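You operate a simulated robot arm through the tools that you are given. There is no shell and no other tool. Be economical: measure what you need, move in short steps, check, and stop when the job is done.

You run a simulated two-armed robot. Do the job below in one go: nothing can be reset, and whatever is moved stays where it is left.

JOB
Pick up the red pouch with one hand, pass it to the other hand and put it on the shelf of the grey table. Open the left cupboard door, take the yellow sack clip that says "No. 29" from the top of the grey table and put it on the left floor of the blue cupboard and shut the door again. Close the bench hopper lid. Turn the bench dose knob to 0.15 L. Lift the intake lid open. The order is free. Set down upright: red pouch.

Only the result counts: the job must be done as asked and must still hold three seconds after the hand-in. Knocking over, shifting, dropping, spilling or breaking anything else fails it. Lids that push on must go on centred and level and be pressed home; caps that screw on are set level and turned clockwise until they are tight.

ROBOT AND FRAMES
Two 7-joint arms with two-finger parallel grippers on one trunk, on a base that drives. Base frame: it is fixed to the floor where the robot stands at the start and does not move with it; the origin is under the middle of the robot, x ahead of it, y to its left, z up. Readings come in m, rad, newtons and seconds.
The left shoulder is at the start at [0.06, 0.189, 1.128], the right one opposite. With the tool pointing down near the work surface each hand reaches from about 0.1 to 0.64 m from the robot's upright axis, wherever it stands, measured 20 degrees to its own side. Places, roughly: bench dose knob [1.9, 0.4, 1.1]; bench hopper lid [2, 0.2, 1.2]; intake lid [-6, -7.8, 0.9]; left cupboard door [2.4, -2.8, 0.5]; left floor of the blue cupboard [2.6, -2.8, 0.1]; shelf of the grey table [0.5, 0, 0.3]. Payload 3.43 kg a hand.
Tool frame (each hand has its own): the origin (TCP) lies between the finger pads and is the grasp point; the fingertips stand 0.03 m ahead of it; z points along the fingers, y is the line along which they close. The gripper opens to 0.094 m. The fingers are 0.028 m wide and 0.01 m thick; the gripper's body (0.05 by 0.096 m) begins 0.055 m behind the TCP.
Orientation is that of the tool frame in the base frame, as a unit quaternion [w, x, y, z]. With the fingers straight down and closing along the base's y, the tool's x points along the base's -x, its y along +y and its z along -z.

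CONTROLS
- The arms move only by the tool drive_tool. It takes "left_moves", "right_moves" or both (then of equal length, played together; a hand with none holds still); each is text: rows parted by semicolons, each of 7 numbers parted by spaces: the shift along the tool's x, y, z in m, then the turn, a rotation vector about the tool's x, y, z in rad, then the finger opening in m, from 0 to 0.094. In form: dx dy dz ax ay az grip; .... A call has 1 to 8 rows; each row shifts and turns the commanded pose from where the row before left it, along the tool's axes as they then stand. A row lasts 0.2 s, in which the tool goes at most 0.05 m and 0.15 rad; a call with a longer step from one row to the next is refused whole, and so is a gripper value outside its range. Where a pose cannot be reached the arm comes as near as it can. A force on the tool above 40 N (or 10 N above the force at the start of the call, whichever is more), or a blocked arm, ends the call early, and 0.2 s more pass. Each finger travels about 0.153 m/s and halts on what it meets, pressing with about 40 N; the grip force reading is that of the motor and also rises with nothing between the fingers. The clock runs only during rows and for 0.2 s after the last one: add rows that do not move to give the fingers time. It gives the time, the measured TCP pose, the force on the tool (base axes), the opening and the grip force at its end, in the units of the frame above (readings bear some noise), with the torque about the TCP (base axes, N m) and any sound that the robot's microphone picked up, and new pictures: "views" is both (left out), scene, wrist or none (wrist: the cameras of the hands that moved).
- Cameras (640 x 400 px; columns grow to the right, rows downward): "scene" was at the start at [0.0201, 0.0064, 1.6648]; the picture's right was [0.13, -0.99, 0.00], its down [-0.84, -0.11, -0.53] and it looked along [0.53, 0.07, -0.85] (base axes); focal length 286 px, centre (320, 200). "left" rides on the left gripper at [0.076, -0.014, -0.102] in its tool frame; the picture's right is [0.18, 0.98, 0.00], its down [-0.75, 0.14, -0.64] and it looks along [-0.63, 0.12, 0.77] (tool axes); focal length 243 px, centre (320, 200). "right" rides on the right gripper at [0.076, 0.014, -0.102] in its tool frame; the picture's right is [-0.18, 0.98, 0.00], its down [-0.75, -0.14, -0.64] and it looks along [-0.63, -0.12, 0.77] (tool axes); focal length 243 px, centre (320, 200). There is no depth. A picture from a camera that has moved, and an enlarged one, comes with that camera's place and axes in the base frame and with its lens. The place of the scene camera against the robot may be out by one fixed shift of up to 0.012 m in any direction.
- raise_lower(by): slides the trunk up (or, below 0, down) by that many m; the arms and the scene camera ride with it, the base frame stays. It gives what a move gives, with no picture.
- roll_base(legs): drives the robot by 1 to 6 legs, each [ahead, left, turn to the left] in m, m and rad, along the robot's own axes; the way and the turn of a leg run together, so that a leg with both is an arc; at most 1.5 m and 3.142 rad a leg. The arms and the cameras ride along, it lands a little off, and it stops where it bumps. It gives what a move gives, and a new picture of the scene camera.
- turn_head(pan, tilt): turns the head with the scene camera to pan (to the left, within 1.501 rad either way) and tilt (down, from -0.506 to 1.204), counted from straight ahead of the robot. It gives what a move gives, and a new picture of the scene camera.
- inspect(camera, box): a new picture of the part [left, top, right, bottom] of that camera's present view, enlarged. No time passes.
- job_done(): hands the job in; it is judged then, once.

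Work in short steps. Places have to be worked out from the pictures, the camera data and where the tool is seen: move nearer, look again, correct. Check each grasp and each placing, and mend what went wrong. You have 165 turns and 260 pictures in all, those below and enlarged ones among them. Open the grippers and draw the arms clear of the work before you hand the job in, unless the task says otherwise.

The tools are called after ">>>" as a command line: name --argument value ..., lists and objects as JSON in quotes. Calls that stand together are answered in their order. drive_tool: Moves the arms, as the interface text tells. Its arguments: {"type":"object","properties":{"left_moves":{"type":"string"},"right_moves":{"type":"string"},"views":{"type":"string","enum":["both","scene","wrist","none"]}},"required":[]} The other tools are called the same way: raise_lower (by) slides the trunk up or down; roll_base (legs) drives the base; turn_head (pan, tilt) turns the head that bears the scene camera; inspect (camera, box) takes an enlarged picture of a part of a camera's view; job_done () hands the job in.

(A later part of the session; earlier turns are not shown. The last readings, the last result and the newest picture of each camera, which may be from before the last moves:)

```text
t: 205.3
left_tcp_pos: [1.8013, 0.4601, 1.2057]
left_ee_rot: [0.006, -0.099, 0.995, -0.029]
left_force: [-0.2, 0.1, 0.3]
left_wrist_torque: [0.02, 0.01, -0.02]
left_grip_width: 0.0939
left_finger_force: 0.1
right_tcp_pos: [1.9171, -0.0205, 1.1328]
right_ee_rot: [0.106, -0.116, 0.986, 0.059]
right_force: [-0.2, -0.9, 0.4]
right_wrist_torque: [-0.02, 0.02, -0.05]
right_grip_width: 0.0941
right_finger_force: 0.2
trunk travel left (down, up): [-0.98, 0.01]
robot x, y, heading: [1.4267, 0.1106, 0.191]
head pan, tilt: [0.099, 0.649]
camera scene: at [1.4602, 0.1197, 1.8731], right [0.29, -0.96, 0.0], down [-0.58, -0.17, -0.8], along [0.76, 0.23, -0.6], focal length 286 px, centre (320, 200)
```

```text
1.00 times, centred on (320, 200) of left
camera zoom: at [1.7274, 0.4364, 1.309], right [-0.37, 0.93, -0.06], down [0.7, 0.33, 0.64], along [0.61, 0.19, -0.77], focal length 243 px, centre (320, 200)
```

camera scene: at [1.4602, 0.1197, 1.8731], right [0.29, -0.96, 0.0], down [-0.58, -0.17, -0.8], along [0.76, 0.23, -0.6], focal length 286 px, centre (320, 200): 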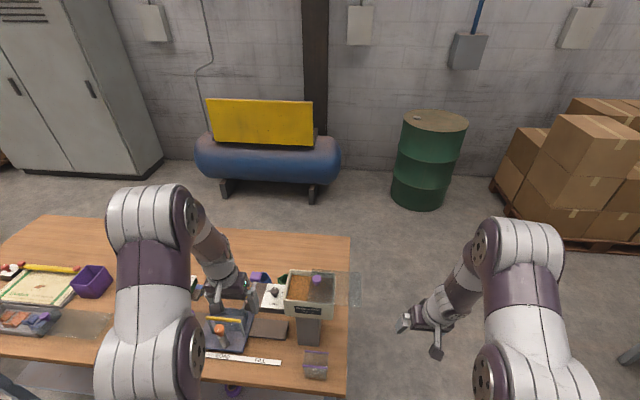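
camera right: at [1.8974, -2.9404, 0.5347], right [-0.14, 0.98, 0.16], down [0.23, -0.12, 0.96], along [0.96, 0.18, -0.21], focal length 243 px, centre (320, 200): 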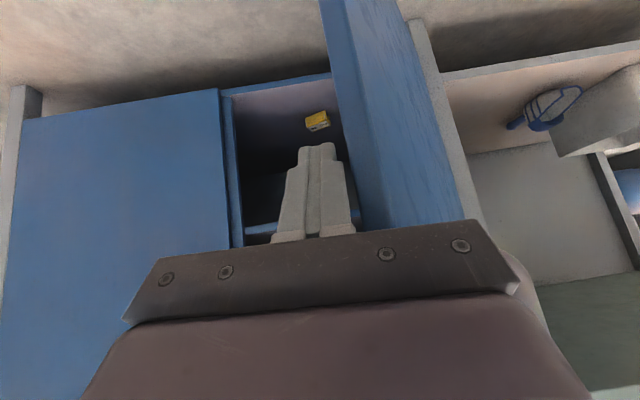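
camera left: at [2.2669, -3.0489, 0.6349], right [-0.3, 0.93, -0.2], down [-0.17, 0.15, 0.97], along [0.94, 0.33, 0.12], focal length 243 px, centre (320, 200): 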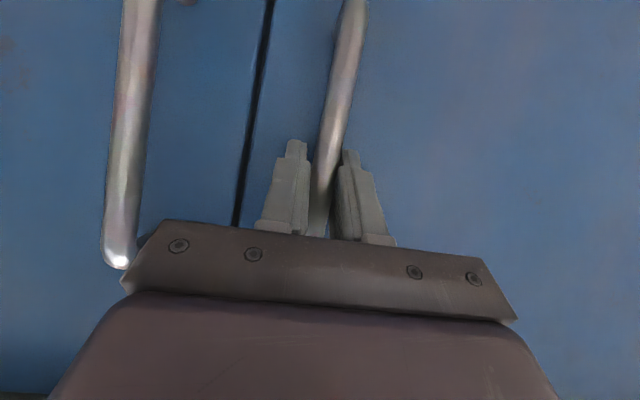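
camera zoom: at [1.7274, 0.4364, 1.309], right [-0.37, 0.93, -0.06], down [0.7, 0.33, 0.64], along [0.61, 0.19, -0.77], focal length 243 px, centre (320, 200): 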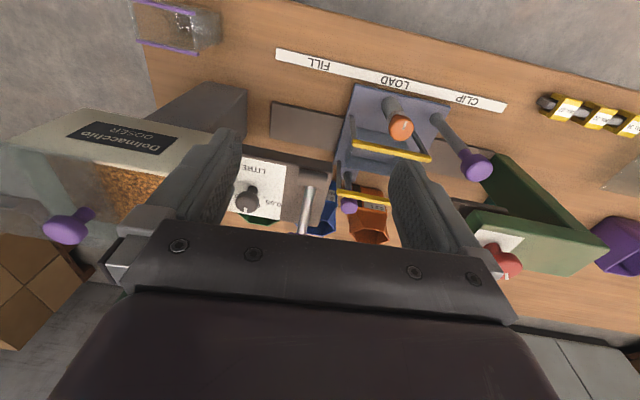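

Let me enlarge the dial from both cameras to read the scale and pointer.

>>> inspect --camera "scene" --box '[245, 270, 305, 310]'

>>> inspect --camera "left" --box '[220, 140, 320, 220]'

```text
10.00 times, centred on (275, 290) of scene
camera zoom: at [1.4602, 0.1197, 1.8731], right [0.29, -0.96, 0.0], down [-0.58, -0.17, -0.8], along [0.76, 0.23, -0.6], focal length 2856 px, centre (770, -700)
```

zoom: 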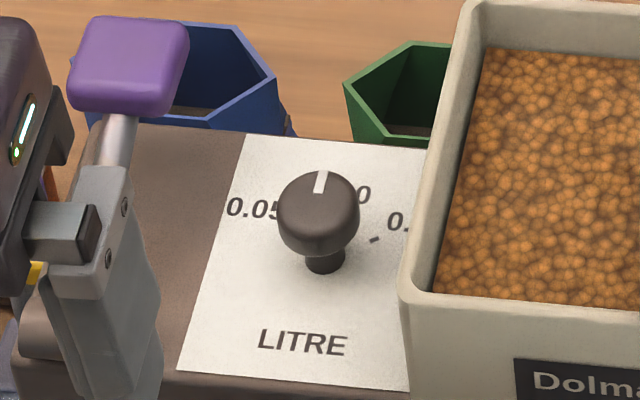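

```text
5.00 times, centred on (270, 180) of left
camera zoom: at [1.7274, 0.4364, 1.309], right [-0.37, 0.93, -0.06], down [0.7, 0.33, 0.64], along [0.61, 0.19, -0.77], focal length 1213 px, centre (570, 300)
```

zoom: 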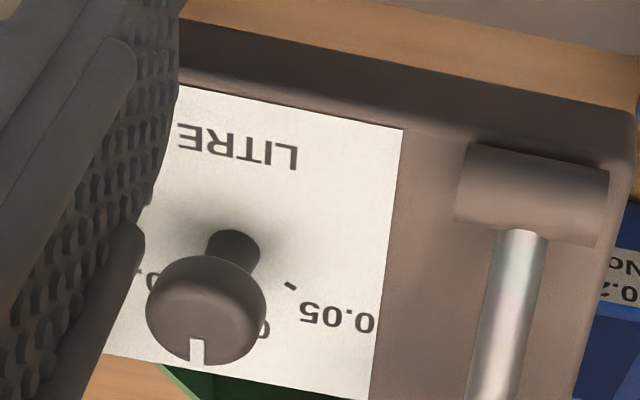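

The scale reads 0.05 left, 0.10 top, 0.15 right (roughly 55° each side), and the pointer stands at 0.10. I turn the left hand about +63° so that the fingers close front-to-back clear of the hopper.

>>> drive_tool --left_moves "0 0 0 0 0 0.1375 0.094; 0 0 0 0 0 0.1375 0.094; 0 0 0 0 0 0.1375 0.094; 0 0 0 0 0 0.1375 0.094; 0 0 0 0 0 0.1375 0.094; 0 0 0 0 0 0.1375 0.094; 0 0 0 0 0 0.1375 0.094; 0 0 0 0 0 0.1375 0.094" --views "both"

```text
t: 207.1
left_tcp_pos: [1.8043, 0.4609, 1.2062]
left_ee_rot: [0.019, 0.437, 0.899, -0.024]
left_force: [0.3, 0.9, -0.3]
left_wrist_torque: [-0.02, 0.0, -0.02]
left_grip_width: 0.0941
left_finger_force: 0.2
right_tcp_pos: [1.9193, -0.021, 1.1313]
right_ee_rot: [0.105, -0.115, 0.986, 0.059]
right_force: [-0.7, 0.4, -0.2]
right_wrist_torque: [0.01, 0.0, 0.01]
right_grip_width: 0.094
right_finger_force: 0.1
trunk travel left (down, up): [-0.98, 0.01]
robot x, y, heading: [1.428, 0.1099, 0.188]
head pan, tilt: [0.099, 0.649]
camera scene: at [1.4635, 0.1202, 1.873], right [0.29, -0.96, 0.0], down [-0.58, -0.17, -0.8], along [0.76, 0.23, -0.6], focal length 286 px, centre (320, 200)
camera left: at [1.7428, 0.5166, 1.3041], right [0.66, 0.75, -0.04], down [0.57, -0.47, 0.68], along [0.49, -0.47, -0.73], focal length 243 px, centre (320, 200)
```

scene: 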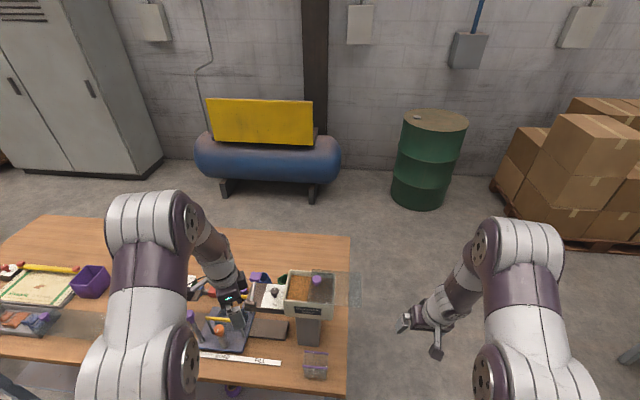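
left: 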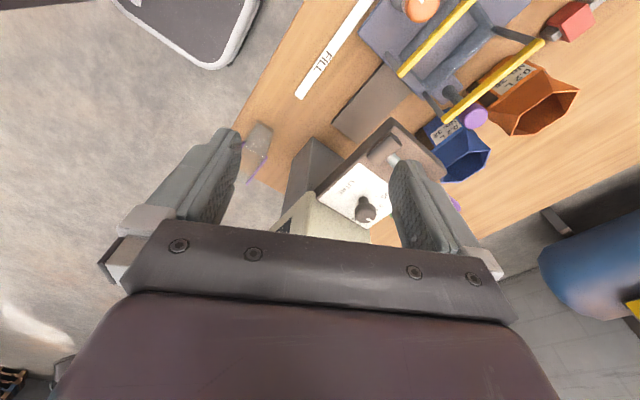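

Knob confirmed at (1.945, 0.409). I level the hand and move it over the knob.

>>> drive_tool --left_moves "0 0 0 -0.027 0.055 0 0.094; -0.032 0.02 0 0 0 0 0.094; -0.032 0.02 0 0 0 0 0.094; -0.032 0.02 0 0 0 0 0.094; -0.032 0.019 0 0 0 0 0.094; 0 0 0 0 0 0 0.094" --views "wrist"

>>> inspect --camera "scene" --box '[235, 255, 335, 325]'

```text
t: 208.5
left_tcp_pos: [1.9469, 0.4039, 1.2047]
left_ee_rot: [0.002, 0.435, 0.9, 0.001]
left_force: [0.4, 0.4, 0.1]
left_wrist_torque: [0.0, 0.0, 0.03]
left_grip_width: 0.0938
left_finger_force: 0.0
right_tcp_pos: [1.9192, -0.0207, 1.1313]
right_ee_rot: [0.106, -0.115, 0.986, 0.059]
right_force: [-0.4, -0.4, 0.6]
right_wrist_torque: [0.03, -0.02, 0.0]
right_grip_width: 0.094
right_finger_force: 0.0
trunk travel left (down, up): [-0.98, 0.01]
robot x, y, heading: [1.4292, 0.1094, 0.19]
head pan, tilt: [0.099, 0.649]
camera left: at [1.888, 0.4545, 1.3083], right [0.66, 0.75, 0.0], down [0.58, -0.5, 0.64], along [0.49, -0.42, -0.77], focal length 243 px, centre (320, 200)
```

left: 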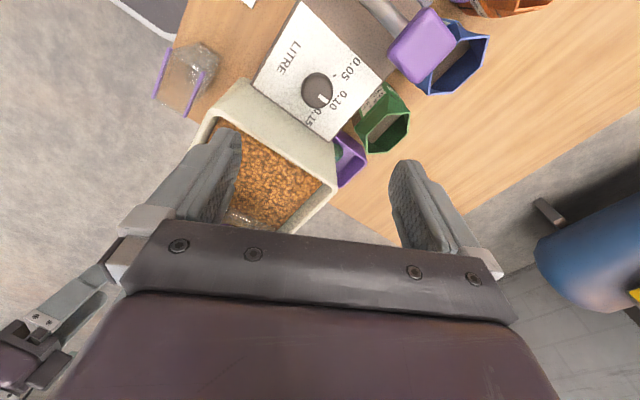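

```text
5.71 times, centred on (285, 290) of scene
camera zoom: at [1.4638, 0.1207, 1.873], right [0.29, -0.96, 0.0], down [-0.58, -0.17, -0.8], along [0.76, 0.23, -0.6], focal length 1632 px, centre (520, -314)
```

zoom: 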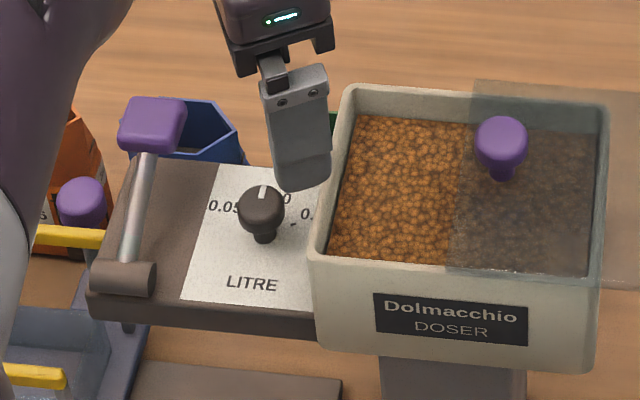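

Now the wrist camera sees the whole dial. I enlarge it.

>>> inspect --camera "left" --box '[260, 30, 400, 150]'

```text
3.33 times, centred on (330, 90) of left
camera zoom: at [1.888, 0.4545, 1.3083], right [0.66, 0.75, 0.0], down [0.58, -0.5, 0.64], along [0.49, -0.42, -0.77], focal length 809 px, centre (287, 567)
```

zoom: 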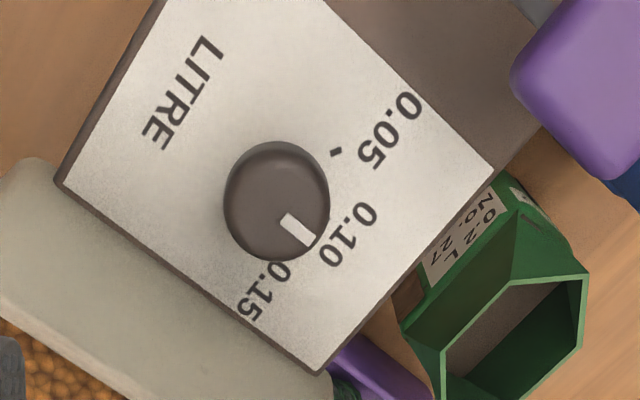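

The pointer stands close to 0.10, and 0.15 lies about 55° clockwise. I centre over the knob with the fingers at 0.06, descend, and check.

>>> drive_tool --left_moves "0.012 -0.0057 0 0 0 0 0.06; 0 0 0.03 0 0 0 0.06; 0 0 0.03 0 0 0 0.06; 0 0 0.03 0 0 0 0.06; 0 0 0.02 0 0 0 0.06; 0 0 0 0 0 0 0.06" --views "wrist"

>>> inspect --camera "scene" --box '[235, 255, 335, 325]'

```text
t: 209.7
left_tcp_pos: [1.9347, 0.4153, 1.1064]
left_ee_rot: [0.003, 0.436, 0.9, 0.002]
left_force: [-6.1, 1.8, 9.6]
left_wrist_torque: [-0.1, 0.55, -0.05]
left_grip_width: 0.0609
left_finger_force: 1.3
right_tcp_pos: [1.9175, -0.0202, 1.1324]
right_ee_rot: [0.106, -0.115, 0.986, 0.059]
right_force: [-1.0, -1.3, 0.1]
right_wrist_torque: [0.02, -0.04, 0.0]
right_grip_width: 0.0941
right_finger_force: 0.1
trunk travel left (down, up): [-0.98, 0.01]
robot x, y, heading: [1.4286, 0.1104, 0.188]
head pan, tilt: [0.099, 0.649]
stopped in row 5 (left hand): the force on the tool passed its limit (the readings are from after the stop); the commanded pose is now the measured one
camera left: at [1.8743, 0.4656, 1.2088], right [0.66, 0.75, 0.01], down [0.57, -0.51, 0.65], along [0.49, -0.42, -0.76], focal length 243 px, centre (320, 200)
```

left: 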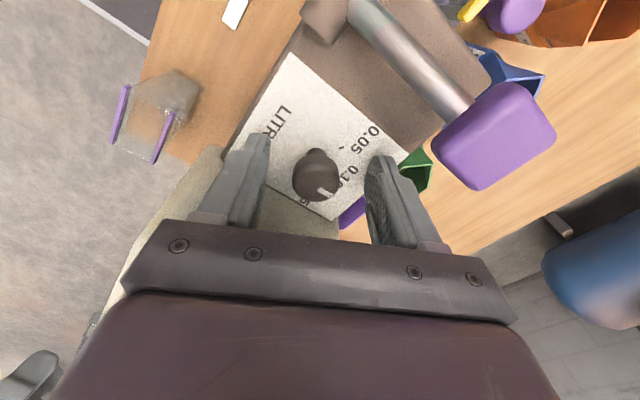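

```text
5.71 times, centred on (285, 290) of scene
camera zoom: at [1.4605, 0.1193, 1.873], right [0.29, -0.96, 0.0], down [-0.58, -0.17, -0.8], along [0.76, 0.23, -0.6], focal length 1632 px, centre (520, -314)
```

zoom: 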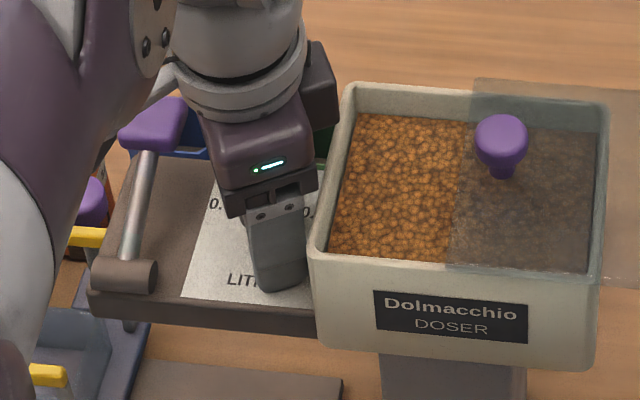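

A fingertip met something at z 1.106 (near the hopper), yet the tips already overlap the knob head. I close here gently and look.

>>> drive_tool --left_moves "0 0 -0.002 0 0 0 0.06; 0 0 0 0 0 0 0.045; 0 0 0 0 0 0 0.03; 0 0 0 0 0 0 0.01; 0 0 0 0 0 0 0.01" --views "wrist"

```text
t: 210.9
left_tcp_pos: [1.9335, 0.4118, 1.107]
left_ee_rot: [0.0, 0.435, 0.9, 0.001]
left_force: [-14.0, -15.0, -8.7]
left_wrist_torque: [-0.88, 0.11, 0.09]
left_grip_width: 0.026
left_finger_force: 45.8
right_tcp_pos: [1.9185, -0.0221, 1.131]
right_ee_rot: [0.106, -0.116, 0.986, 0.06]
right_force: [-0.6, -0.3, -0.1]
right_wrist_torque: [0.0, 0.0, 0.04]
right_grip_width: 0.0941
right_finger_force: 0.0
trunk travel left (down, up): [-0.98, 0.01]
robot x, y, heading: [1.4296, 0.1098, 0.19]
head pan, tilt: [0.099, 0.649]
camera left: at [1.8742, 0.4626, 1.2091], right [0.66, 0.75, 0.0], down [0.58, -0.5, 0.64], along [0.49, -0.42, -0.77], focal length 243 px, centre (320, 200)
```

left: 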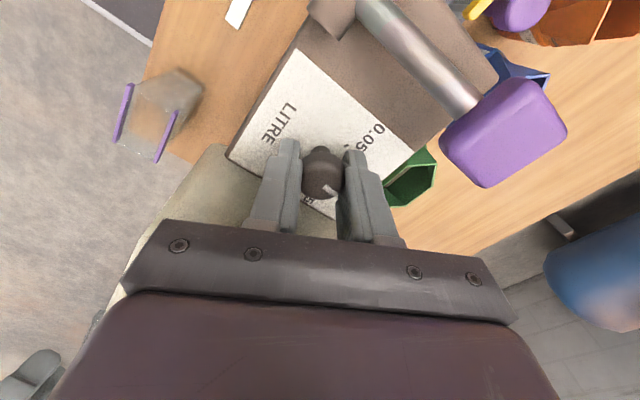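

Knob gripped (26 mm). I relieve the side force and turn clockwise about 50°, listening for clicks.

>>> drive_tool --left_moves "0 -0.003 0 0 0 0 0.01; 0 0 0 0 0 0.145 0.01; 0 0 0 0 0 0.145 0.01; 0 0 0 0 0 0.145 0.01; 0 0 0 0 0 0.145 0.01; 0 0 0 0 0 0.145 0.01; 0 0 0 0 0 0.145 0.01; 0 0 0 0 0 0 0.01" --views "wrist"

>>> inspect --camera "left" --box '[230, 80, 430, 220]'

```text
t: 212.7
left_tcp_pos: [1.9313, 0.4119, 1.1066]
left_ee_rot: [-0.001, 0.775, 0.632, 0.001]
left_force: [-19.7, -22.1, -23.9]
left_wrist_torque: [-0.17, 0.3, 0.04]
left_grip_width: 0.0256
left_finger_force: 44.8
right_tcp_pos: [1.9182, -0.0228, 1.1312]
right_ee_rot: [0.106, -0.116, 0.986, 0.06]
right_force: [-0.4, 1.1, 0.2]
right_wrist_torque: [-0.02, 0.02, 0.0]
right_grip_width: 0.094
right_finger_force: 0.1
trunk travel left (down, up): [-0.98, 0.01]
robot x, y, heading: [1.428, 0.1099, 0.191]
head pan, tilt: [0.099, 0.649]
camera left: at [1.9317, 0.4889, 1.2099], right [1.0, -0.02, 0.0], down [-0.02, -0.77, 0.64], along [-0.01, -0.64, -0.77], focal length 243 px, centre (320, 200)
```

left: 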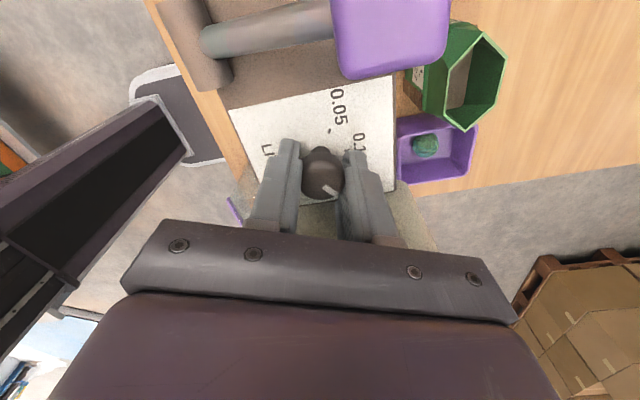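

```text
2.86 times, centred on (330, 150) of left
camera zoom: at [1.9317, 0.4889, 1.2099], right [1.0, -0.02, 0.0], down [-0.02, -0.77, 0.64], along [-0.01, -0.64, -0.77], focal length 693 px, centre (291, 343)
```

zoom: 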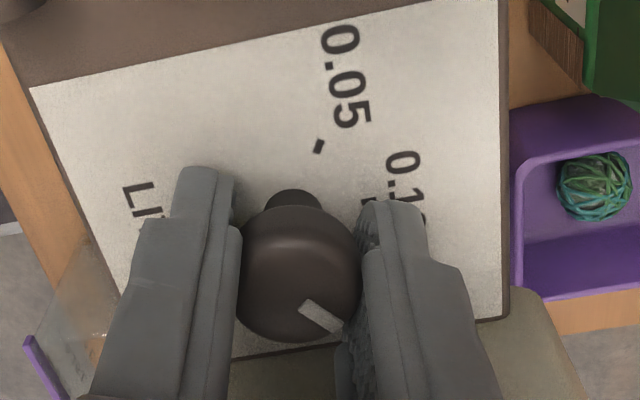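

The knob turned with the hand. I release, rise and look at the pointer against the 0.15 mark.

>>> drive_tool --left_moves "0 0 0 0 0 0 0.03; 0 0 0 0 0 0 0.06; 0 0 -0.02 0 0 0 0.06; 0 0 -0.04 0 0 0 0.06; 0 0 -0.04 0 0 0 0.06; 0 0 0 0 0 0 0.094" --views "wrist"

>>> inspect --camera "left" --box '[260, 30, 400, 150]'

>>> inspect --camera "scene" --box '[245, 270, 305, 310]'

```text
t: 214.1
left_tcp_pos: [1.9361, 0.4154, 1.2089]
left_ee_rot: [0.001, 0.774, 0.633, 0.003]
left_force: [-0.5, -0.8, 0.4]
left_wrist_torque: [-0.01, 0.03, 0.02]
left_grip_width: 0.0941
left_finger_force: 0.0
right_tcp_pos: [1.9209, -0.0199, 1.1309]
right_ee_rot: [0.105, -0.116, 0.986, 0.059]
right_force: [-0.1, -0.6, 0.5]
right_wrist_torque: [-0.01, 0.0, 0.01]
right_grip_width: 0.094
right_finger_force: 0.0
trunk travel left (down, up): [-0.98, 0.01]
robot x, y, heading: [1.4276, 0.1121, 0.192]
head pan, tilt: [0.099, 0.649]
camera left: at [1.9354, 0.4914, 1.3114], right [1.0, -0.02, 0.01], down [-0.02, -0.77, 0.64], along [-0.01, -0.64, -0.77], focal length 243 px, centre (320, 200)
```

left: 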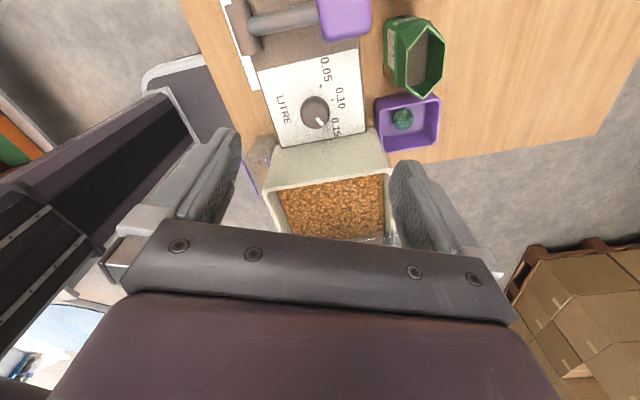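

```text
3.33 times, centred on (330, 90) of left
camera zoom: at [1.9354, 0.4914, 1.3114], right [1.0, -0.02, 0.01], down [-0.02, -0.77, 0.64], along [-0.01, -0.64, -0.77], focal length 809 px, centre (287, 567)
```

zoom: 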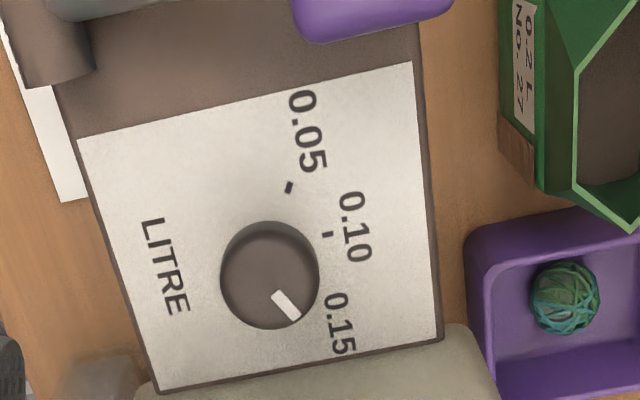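

```text
10.00 times, centred on (275, 290) of scene
camera zoom: at [1.4646, 0.1208, 1.873], right [0.29, -0.96, 0.0], down [-0.58, -0.17, -0.8], along [0.76, 0.23, -0.6], focal length 2856 px, centre (770, -700)
```

zoom: 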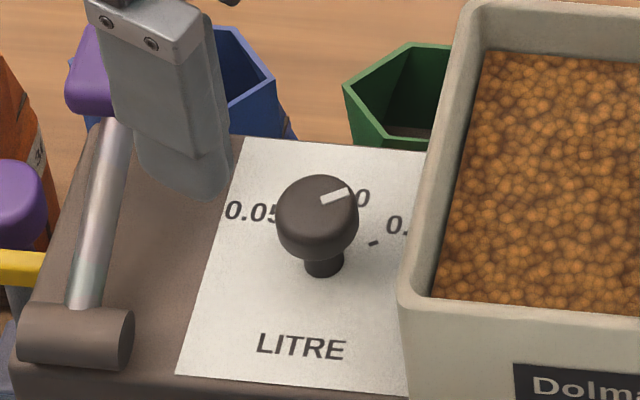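

Let me zoom further to compare the pointer with the scale.

>>> inspect --camera "left" --box '[285, 70, 361, 150]'

>>> inspect --camera "scene" --box '[264, 284, 290, 300]'

```text
5.00 times, centred on (323, 110) of left
camera zoom: at [1.9354, 0.4914, 1.3114], right [1.0, -0.02, 0.01], down [-0.02, -0.77, 0.64], along [-0.01, -0.64, -0.77], focal length 1213 px, centre (305, 650)
```

zoom: 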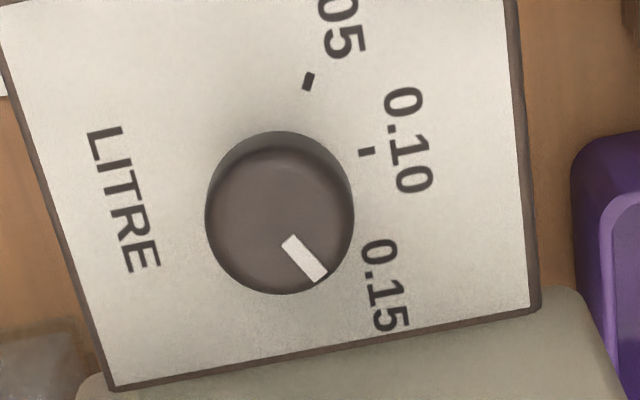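

```text
16.00 times, centred on (277, 292) of scene
camera zoom: at [1.4646, 0.1208, 1.873], right [0.29, -0.96, 0.0], down [-0.58, -0.17, -0.8], along [0.76, 0.23, -0.6], focal length 4570 px, centre (1008, -1272)
```

zoom: 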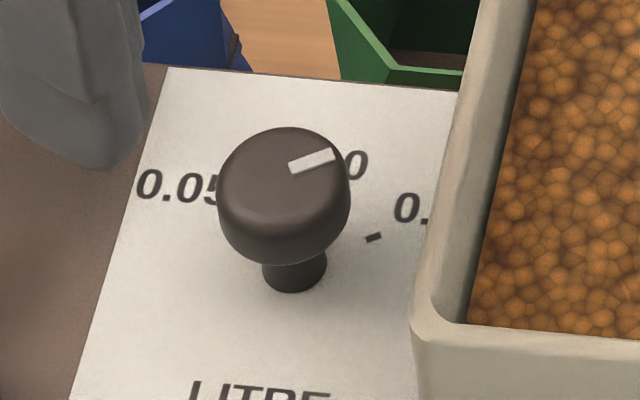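

The pointer now stands at about -61°, i.e. on 0.15 within a couple of degrees. Next the lid: I move the left hand above the purple lid knob.

>>> drive_tool --left_moves "0 0 -0.04 0 0 0 0.094; -0.032 0.012 0 0 0 0 0.094; -0.032 0.012 0 0 0 0 0.094; -0.032 0.012 0 0 0 0 0.094; -0.032 0.012 0 0 0 0 0.094; 0 0 0 0 0 0 0.094" --views "both"

```text
t: 215.5
left_tcp_pos: [1.9555, 0.2811, 1.2477]
left_ee_rot: [0.001, 0.775, 0.632, 0.002]
left_force: [-0.2, -0.7, 0.8]
left_wrist_torque: [0.02, -0.02, 0.0]
left_grip_width: 0.0938
left_finger_force: 0.1
right_tcp_pos: [1.919, -0.0191, 1.1315]
right_ee_rot: [0.106, -0.116, 0.986, 0.059]
right_force: [-0.4, -0.2, -0.1]
right_wrist_torque: [0.04, 0.02, -0.01]
right_grip_width: 0.094
right_finger_force: 0.0
trunk travel left (down, up): [-0.98, 0.01]
robot x, y, heading: [1.4272, 0.1106, 0.19]
head pan, tilt: [0.099, 0.649]
camera scene: at [1.4646, 0.121, 1.873], right [0.29, -0.96, 0.0], down [-0.58, -0.17, -0.8], along [0.76, 0.23, -0.6], focal length 286 px, centre (320, 200)
camera left: at [1.9558, 0.357, 1.3499], right [1.0, -0.02, 0.01], down [-0.02, -0.77, 0.64], along [-0.01, -0.64, -0.77], focal length 243 px, centre (320, 200)
```

scene: 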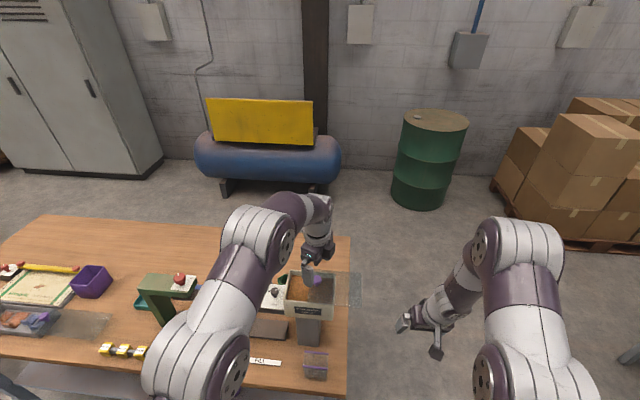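
left: 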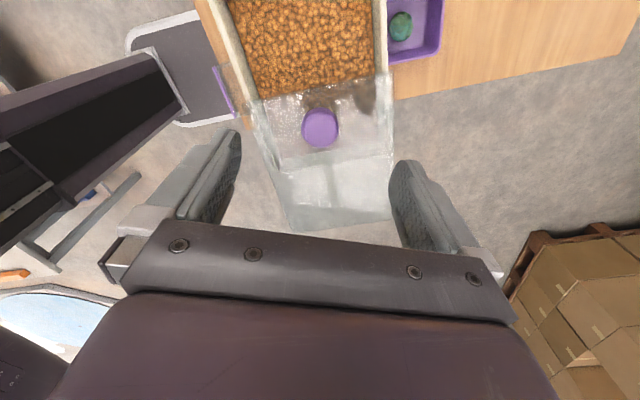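

Knob sits right under the hand at (1.955, 0.278). I descend 7 cm with fingers at 0.06 and close on it.

>>> drive_tool --left_moves "-0.003 0 0.02 0 0 0 0.06; 0 0 0.02 0 0 0 0.06; 0 0 0.015 0 0 0 0.06; 0 0 0.012 0 0 0 0.06; 0 0 0 0 0 0 0.06; 0 0 0 0 0 0 0.03; 0 0 0 0 0 0 0.01; 0 0 0 0 0 0 0.01" --views "wrist"

>>> inspect --camera "scene" --box '[260, 230, 380, 320]'

```text
t: 216.8
left_tcp_pos: [1.9543, 0.2766, 1.1845]
left_ee_rot: [0.0, 0.775, 0.632, 0.0]
left_force: [-11.7, -2.2, 38.5]
left_wrist_torque: [-0.43, 1.43, -0.13]
left_grip_width: 0.0349
left_finger_force: 3.4
right_tcp_pos: [1.9187, -0.02, 1.1303]
right_ee_rot: [0.105, -0.117, 0.986, 0.059]
right_force: [0.8, -0.3, -0.1]
right_wrist_torque: [-0.03, 0.04, 0.03]
right_grip_width: 0.094
right_finger_force: 0.1
trunk travel left (down, up): [-0.98, 0.01]
robot x, y, heading: [1.4292, 0.1091, 0.192]
head pan, tilt: [0.099, 0.649]
stopped in row 6 (left hand): the force on the tool passed its limit (the readings are from after the stop); the commanded pose is now the measured one
camera left: at [1.9542, 0.3537, 1.2869], right [1.0, -0.02, 0.0], down [-0.01, -0.77, 0.64], along [-0.01, -0.64, -0.77], focal length 243 px, centre (320, 200)
```

left: 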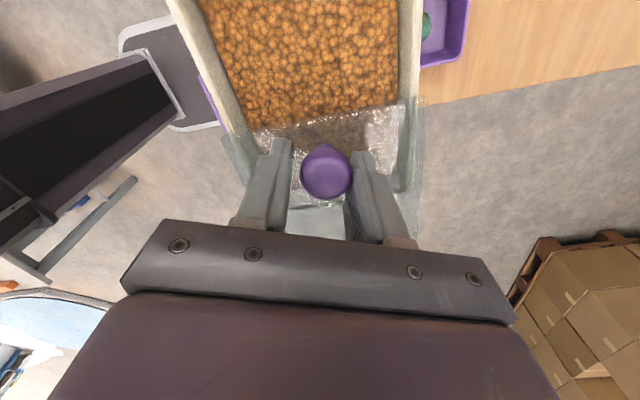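

```text
4.44 times, centred on (320, 275) of scene
camera zoom: at [1.4645, 0.1203, 1.8732], right [0.29, -0.96, 0.0], down [-0.58, -0.17, -0.8], along [0.76, 0.23, -0.6], focal length 1269 px, centre (320, -133)
```

zoom: 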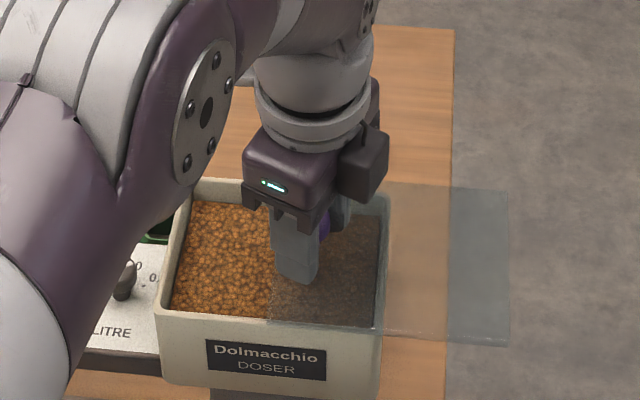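

The tips touched the lid plate. I rise 7 mm and close on the knob.

>>> drive_tool --left_moves "0 0 -0.007 0 0 0 0.05; 0 0 0 0 0 0 0.03; 0 0 0 0 0 0 0.01; 0 0 0 0 0 0 0.01" --views "wrist"

```text
t: 217.8
left_tcp_pos: [1.9558, 0.2783, 1.1887]
left_ee_rot: [-0.001, 0.774, 0.633, 0.001]
left_force: [7.7, 1.7, 3.5]
left_wrist_torque: [0.11, -0.2, 0.15]
left_grip_width: 0.0272
left_finger_force: 45.2
right_tcp_pos: [1.9201, -0.0194, 1.1306]
right_ee_rot: [0.105, -0.116, 0.986, 0.059]
right_force: [-0.1, 0.1, 0.4]
right_wrist_torque: [0.02, 0.01, -0.01]
right_grip_width: 0.0939
right_finger_force: 0.0
trunk travel left (down, up): [-0.98, 0.01]
robot x, y, heading: [1.43, 0.1096, 0.19]
head pan, tilt: [0.099, 0.649]
camera left: at [1.9561, 0.3543, 1.291], right [1.0, -0.02, 0.0], down [-0.01, -0.77, 0.64], along [-0.01, -0.64, -0.77], focal length 243 px, centre (320, 200)
```

left: 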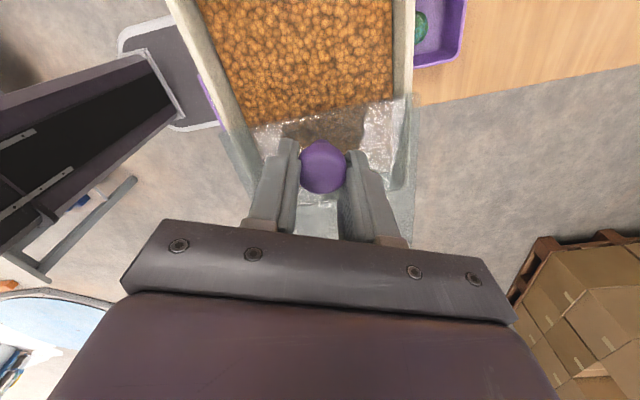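

Knob held. I slide the lid left along the hopper in small steps.

>>> drive_tool --left_moves "0.014 -0.0053 0 0 0 0 0.01; 0.014 -0.0053 0 0 0 0 0.01; 0.014 -0.0053 0 0 0 0 0.01; 0.014 -0.0053 0 0 0 0 0.01; 0 0 0 0 0 0 0.01" --views "wrist"

>>> inspect --camera "scene" --box '[260, 230, 380, 320]'

```text
t: 219.0
left_tcp_pos: [1.9452, 0.3356, 1.1881]
left_ee_rot: [0.0, 0.775, 0.633, 0.002]
left_force: [9.5, 2.1, 20.5]
left_wrist_torque: [-0.57, -0.1, 0.12]
left_grip_width: 0.0274
left_finger_force: 45.1
right_tcp_pos: [1.9183, -0.0198, 1.1306]
right_ee_rot: [0.105, -0.116, 0.986, 0.059]
right_force: [0.4, 0.0, -0.2]
right_wrist_torque: [0.04, 0.01, -0.02]
right_grip_width: 0.094
right_finger_force: 0.1
trunk travel left (down, up): [-0.98, 0.01]
robot x, y, heading: [1.431, 0.1121, 0.188]
head pan, tilt: [0.099, 0.649]
camera left: at [1.9448, 0.4135, 1.291], right [1.0, -0.02, 0.0], down [-0.01, -0.77, 0.64], along [-0.01, -0.64, -0.77], focal length 243 px, centre (320, 200)
```

left: 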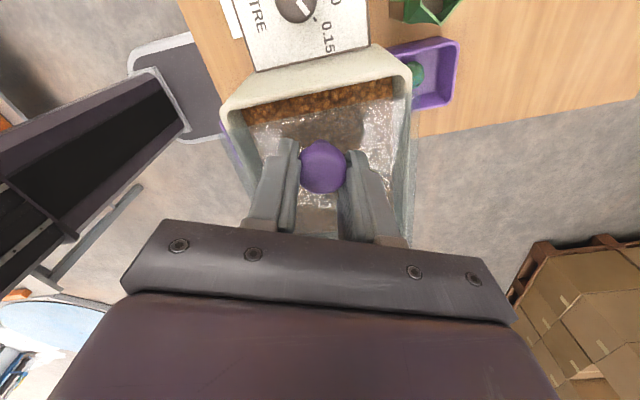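

```text
4.44 times, centred on (320, 275) of scene
camera zoom: at [1.4642, 0.1197, 1.8731], right [0.29, -0.96, 0.0], down [-0.58, -0.17, -0.8], along [0.76, 0.23, -0.6], focal length 1269 px, centre (320, -133)
```

zoom: 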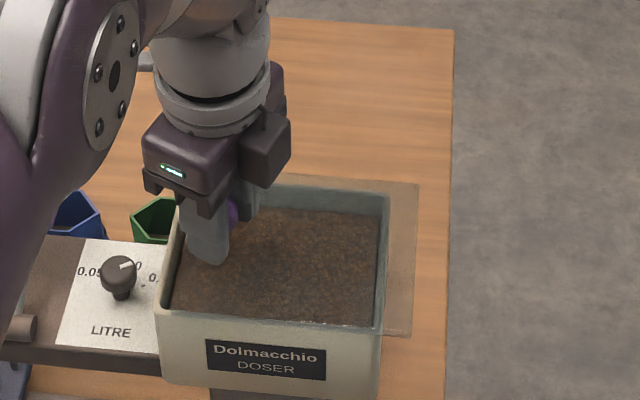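

It slides well; roughly 2 cm remain. I continue until it stops.

>>> drive_tool --left_moves "0.0056 -0.0021 0 0 0 0 0.01; 0.0056 -0.0021 0 0 0 0 0.01; 0.0056 -0.0021 0 0 0 0 0.01; 0.0056 -0.0021 0 0 0 0 0.01; 0.0056 -0.0021 0 0 0 0 0.01; 0 0 0 0 0 0 0.01" --views "wrist"

>>> inspect --camera "scene" --box '[260, 230, 380, 320]'

```text
t: 220.4
left_tcp_pos: [1.9411, 0.3557, 1.188]
left_ee_rot: [-0.003, 0.775, 0.632, 0.0]
left_force: [15.6, -33.8, -0.2]
left_wrist_torque: [-0.29, -0.33, 0.05]
left_grip_width: 0.0279
left_finger_force: 44.7
right_tcp_pos: [1.9223, -0.0276, 1.1284]
right_ee_rot: [0.104, -0.115, 0.986, 0.062]
right_force: [-0.2, 0.4, -0.2]
right_wrist_torque: [0.01, -0.01, 0.0]
right_grip_width: 0.0943
right_finger_force: 0.1
trunk travel left (down, up): [-0.98, 0.01]
robot x, y, heading: [1.4274, 0.1097, 0.191]
head pan, tilt: [0.099, 0.649]
camera left: at [1.9429, 0.4326, 1.2913], right [1.0, -0.02, 0.0], down [-0.01, -0.77, 0.64], along [-0.01, -0.64, -0.77], focal length 243 px, centre (320, 200)
```

left: 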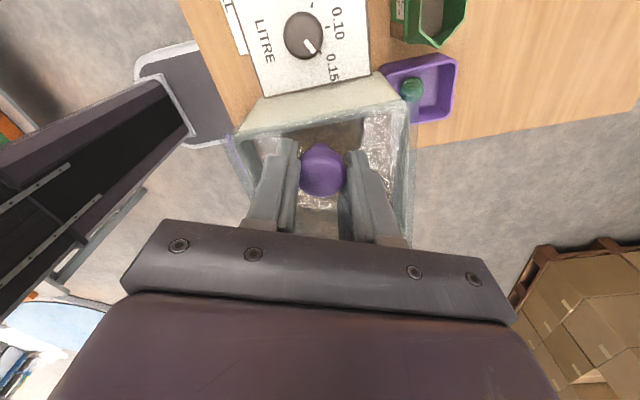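

```text
4.44 times, centred on (320, 275) of scene
camera zoom: at [1.4696, 0.1087, 1.8728], right [0.28, -0.96, -0.01], down [-0.58, -0.17, -0.8], along [0.76, 0.23, -0.61], focal length 1269 px, centre (320, -133)
```

zoom: 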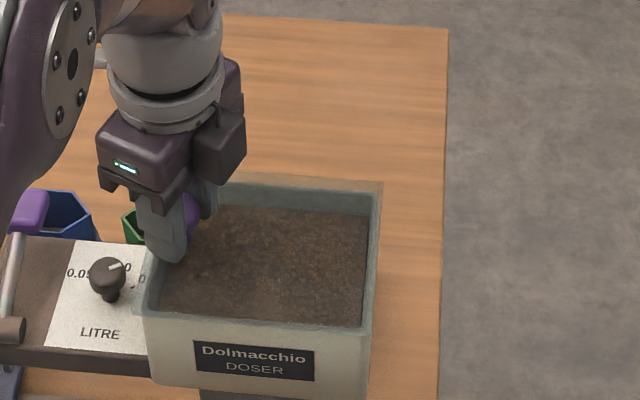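

The lid now covers the whole hopper and pushes against its stop (34 N). I release and rise.

>>> drive_tool --left_moves "-0.002 0.001 0 0 0 0 0.01; 0 0 0 0 0 0 0.03; 0 0 0 0 0 0 0.06; 0 0 0 0 0 0 0.06; 0 0 -0.03 0 0 0 0.06; 0 0 -0.03 0 0 0 0.06; 0 0 0 0 0 0 0.06" --views "wrist"

>>> inspect --camera "left" --box '[200, 0, 440, 160]'

```text
t: 222.0
left_tcp_pos: [1.9398, 0.3651, 1.2484]
left_ee_rot: [-0.001, 0.774, 0.633, 0.001]
left_force: [-0.6, -0.3, 0.0]
left_wrist_torque: [0.01, 0.0, -0.01]
left_grip_width: 0.06
left_finger_force: 0.0
right_tcp_pos: [1.9203, -0.0198, 1.1311]
right_ee_rot: [0.104, -0.117, 0.986, 0.06]
right_force: [0.0, 0.5, 0.8]
right_wrist_torque: [-0.02, -0.02, -0.06]
right_grip_width: 0.0939
right_finger_force: 0.0
trunk travel left (down, up): [-0.98, 0.01]
robot x, y, heading: [1.4248, 0.1086, 0.188]
head pan, tilt: [0.099, 0.649]
camera left: at [1.9415, 0.4418, 1.3506], right [1.0, -0.02, 0.0], down [-0.01, -0.77, 0.64], along [-0.01, -0.64, -0.77], focal length 243 px, centre (320, 200)
```

left: 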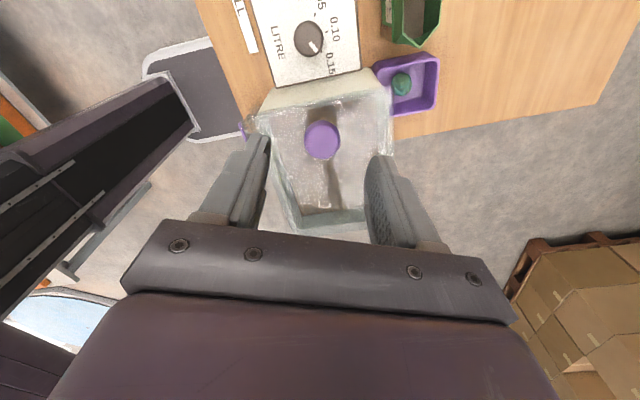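

```text
2.50 times, centred on (320, 80) of left
camera zoom: at [1.9415, 0.4418, 1.3506], right [1.0, -0.02, 0.0], down [-0.01, -0.77, 0.64], along [-0.01, -0.64, -0.77], focal length 606 px, centre (320, 500)
```

zoom: 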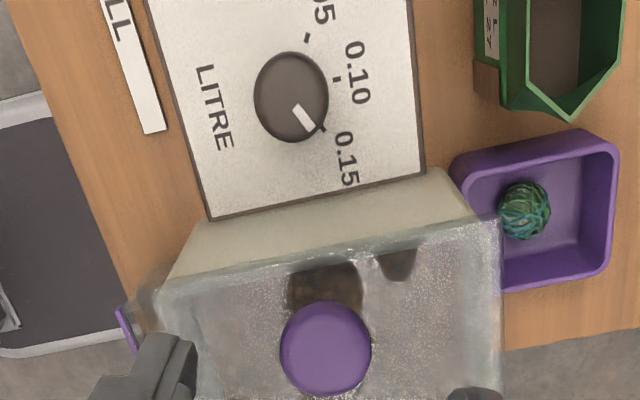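

The pointer meets the 0.15 tick and the clear lid covers the hopper fully. I back out, move right, and turn toward the far intake.

>>> roll_base --legs '[[-0.16, 0, 0], [0.05, -1.3, 0], [0, 0, -1.74]]'

>>> turn_head --pan -0.4 --tilt 0.15

```text
t: 233.8
left_tcp_pos: [1.6621, -1.7338, 1.2484]
left_ee_rot: [0.0, 0.973, -0.232, 0.001]
left_force: [-1.1, -0.5, 0.6]
left_wrist_torque: [0.01, 0.03, 0.0]
left_grip_width: 0.0599
left_finger_force: 0.0
right_tcp_pos: [1.2954, -1.6107, 1.1312]
right_ee_rot: [0.111, 0.713, 0.69, -0.048]
right_force: [-0.1, 0.4, 0.0]
right_wrist_torque: [0.01, 0.02, 0.03]
right_grip_width: 0.0941
right_finger_force: 0.1
trunk travel left (down, up): [-0.98, 0.01]
robot x, y, heading: [1.5505, -1.175, -1.648]
head pan, tilt: [0.099, 0.649]
camera scene: at [1.5686, -1.2017, 1.873], right [-1.0, -0.02, 0.0], down [-0.01, 0.6, -0.8], along [0.02, -0.8, -0.6], focal length 286 px, centre (320, 200)
```

scene: 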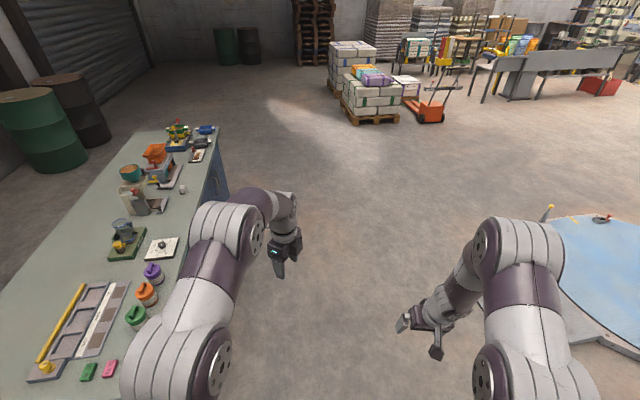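

```text
t: 234.8
left_tcp_pos: [1.6616, -1.7336, 1.2481]
left_ee_rot: [0.0, 0.973, -0.232, 0.001]
left_force: [-0.4, -0.3, 0.4]
left_wrist_torque: [0.02, 0.01, 0.01]
left_grip_width: 0.0599
left_finger_force: 0.0
right_tcp_pos: [1.2953, -1.6107, 1.1309]
right_ee_rot: [0.111, 0.714, 0.69, -0.048]
right_force: [-0.4, 0.5, -0.2]
right_wrist_torque: [0.01, 0.02, 0.01]
right_grip_width: 0.0941
right_finger_force: 0.0
trunk travel left (down, up): [-0.98, 0.01]
robot x, y, heading: [1.5496, -1.1732, -1.646]
head pan, tilt: [-0.4, 0.15]
camera scene: at [1.5239, -1.1973, 1.9187], right [-0.89, 0.46, 0.0], down [0.07, 0.13, -0.99], along [-0.45, -0.88, -0.15], focal length 286 px, centre (320, 200)
```

scene: 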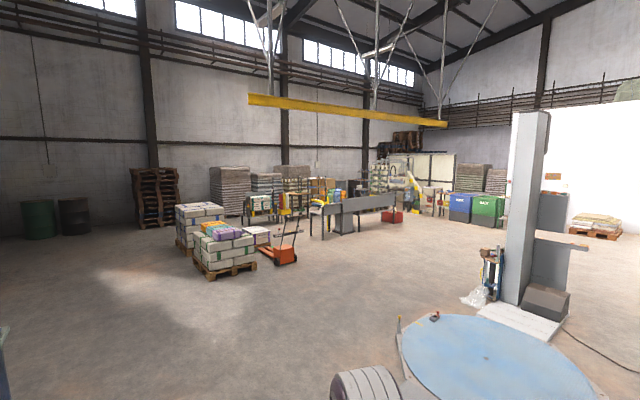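

Let me enlarge the region where the intake should be.

>>> inspect --camera "scene" --box '[340, 130, 520, 240]'

```text
3.56 times, centred on (430, 185) of scene
camera zoom: at [1.5239, -1.1973, 1.9187], right [-0.89, 0.46, 0.0], down [0.07, 0.13, -0.99], along [-0.45, -0.88, -0.15], focal length 1016 px, centre (-71, 253)
```

zoom: 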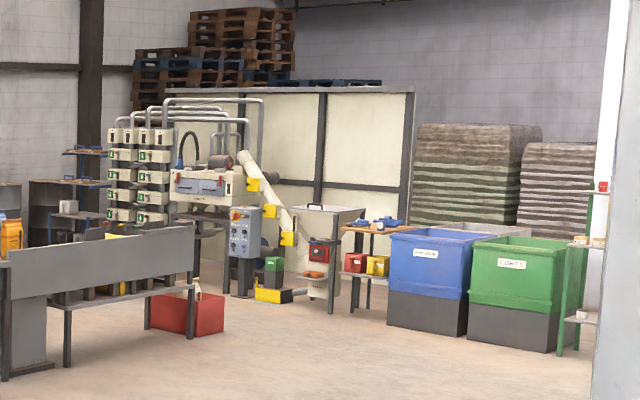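

The intake is the grey box with a handled lid, left of the blue bin. I drive down the free corridor first.

>>> roll_base --legs '[[0, -0.3, 0], [1.5, 0, 0], [1.5, 0, 0], [0.45, 0, 0], [0, 0, -1.265]]'

>>> turn_head --pan 0 --tilt 0.25

```text
t: 256.2
left_tcp_pos: [0.4226, -4.8433, 1.2474]
left_ee_rot: [0.0, -0.645, 0.764, 0.0]
left_force: [0.2, 0.2, -0.1]
left_wrist_torque: [0.01, 0.03, 0.03]
left_grip_width: 0.0601
left_finger_force: 0.2
right_tcp_pos: [0.4317, -4.4579, 1.1312]
right_ee_rot: [0.06, 0.984, 0.132, -0.104]
right_force: [0.0, 0.3, 0.2]
right_wrist_torque: [0.03, 0.0, 0.0]
right_grip_width: 0.0941
right_finger_force: 0.0
trunk travel left (down, up): [-0.98, 0.01]
robot x, y, heading: [0.9269, -4.5727, -2.919]
head pan, tilt: [-0.4, 0.15]
camera scene: at [0.9048, -4.5439, 1.9188], right [0.18, 0.98, 0.0], down [0.15, -0.03, -0.99], along [-0.97, 0.17, -0.15], focal length 286 px, centre (320, 200)
```

scene: 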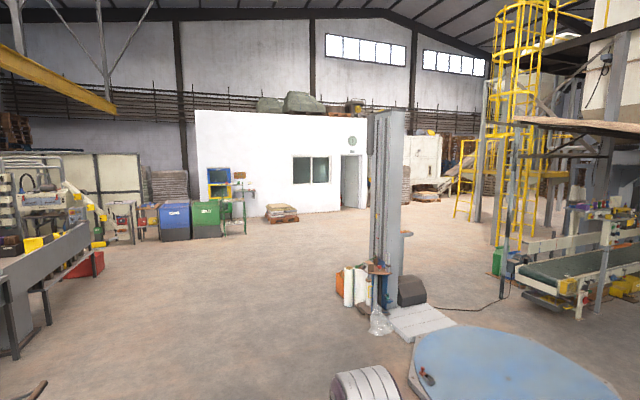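

```text
t: 257.1
left_tcp_pos: [0.4226, -4.8426, 1.2487]
left_ee_rot: [-0.001, -0.646, 0.764, -0.001]
left_force: [-0.5, -0.4, -0.3]
left_wrist_torque: [0.0, 0.03, 0.01]
left_grip_width: 0.0601
left_finger_force: 0.1
right_tcp_pos: [0.4319, -4.4577, 1.1321]
right_ee_rot: [0.06, 0.984, 0.132, -0.104]
right_force: [-0.3, -0.6, 0.2]
right_wrist_torque: [-0.02, -0.02, -0.01]
right_grip_width: 0.0941
right_finger_force: 0.0
trunk travel left (down, up): [-0.98, 0.01]
robot x, y, heading: [0.9255, -4.5665, -2.918]
head pan, tilt: [0.0, 0.25]
camera scene: at [0.905, -4.5802, 1.9095], right [-0.22, 0.98, 0.0], down [0.24, 0.05, -0.97], along [-0.95, -0.21, -0.25], focal length 286 px, centre (320, 200)
```

scene: 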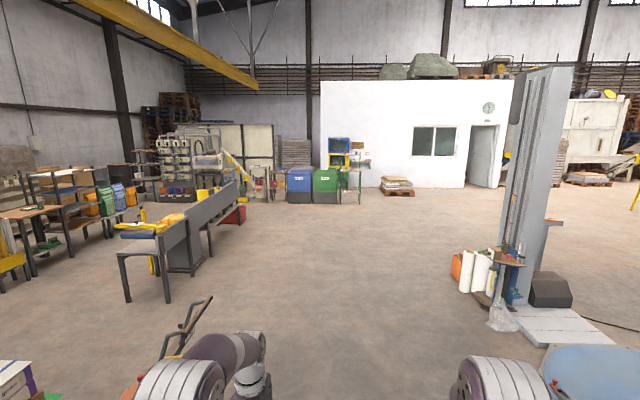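

Path ahead is free, apart from the pallet jack close on the left; I shift right 0.35 and drive 4.5 m.

>>> roll_base --legs '[[0, 0.0, 0], [0, -0.35, 0], [1.5, 0, 0], [1.5, 0, 0], [1.5, 0, 0], [0, 0, 0.5]]'

>>> turn_head --pan 0.1 --tilt 0.3

```text
t: 281.9
left_tcp_pos: [-3.811, -5.6625, 1.2481]
left_ee_rot: [0.0, 0.807, -0.59, 0.0]
left_force: [0.1, -1.0, -0.3]
left_wrist_torque: [0.01, 0.0, 0.03]
left_grip_width: 0.0599
left_finger_force: 0.1
right_tcp_pos: [-3.9808, -5.317, 1.1319]
right_ee_rot: [0.083, 0.925, 0.36, -0.087]
right_force: [-0.1, 0.3, 0.0]
right_wrist_torque: [-0.02, 0.01, 0.0]
right_grip_width: 0.0941
right_finger_force: 0.1
trunk travel left (down, up): [-0.98, 0.01]
robot x, y, heading: [-3.4869, -5.1881, -2.441]
head pan, tilt: [0.0, 0.25]
camera scene: at [-3.5038, -5.2131, 1.9095], right [-0.64, 0.76, 0.0], down [0.19, 0.16, -0.97], along [-0.74, -0.62, -0.25], focal length 286 px, centre (320, 200)
```

scene: 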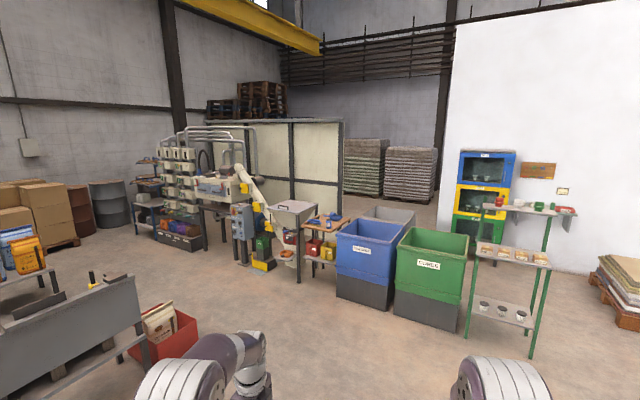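

```text
t: 282.6
left_tcp_pos: [-3.811, -5.6636, 1.2473]
left_ee_rot: [0.001, 0.808, -0.59, 0.001]
left_force: [-0.5, -0.4, 0.8]
left_wrist_torque: [-0.02, -0.02, -0.01]
left_grip_width: 0.0602
left_finger_force: 0.0
right_tcp_pos: [-3.9795, -5.316, 1.1306]
right_ee_rot: [0.083, 0.925, 0.361, -0.087]
right_force: [-0.1, 0.1, 0.5]
right_wrist_torque: [-0.02, 0.02, -0.01]
right_grip_width: 0.0942
right_finger_force: 0.0
trunk travel left (down, up): [-0.98, 0.01]
robot x, y, heading: [-3.4872, -5.1931, -2.441]
head pan, tilt: [0.099, 0.3]
camera scene: at [-3.4969, -5.2204, 1.9048], right [-0.72, 0.7, 0.0], down [0.21, 0.21, -0.96], along [-0.67, -0.68, -0.3], focal length 286 px, centre (320, 200)
```

scene: 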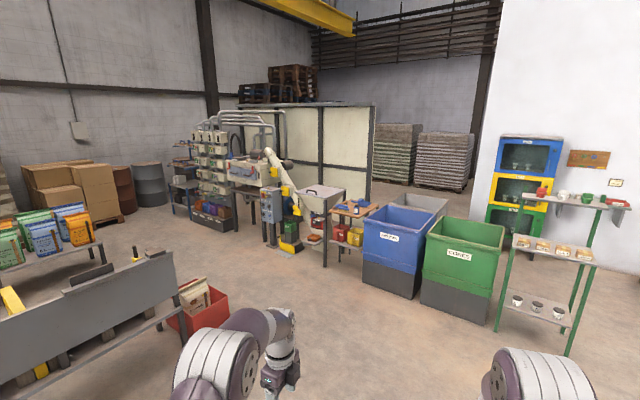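

>>> inspect --camera "scene" --box '[240, 160, 400, 280]'

```text
3.33 times, centred on (320, 220) of scene
camera zoom: at [-3.4969, -5.2204, 1.9048], right [-0.72, 0.7, 0.0], down [0.21, 0.21, -0.96], along [-0.67, -0.68, -0.3], focal length 952 px, centre (320, 133)
```

zoom: 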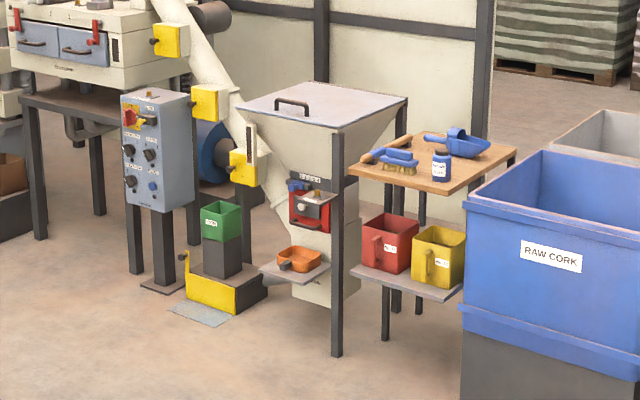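

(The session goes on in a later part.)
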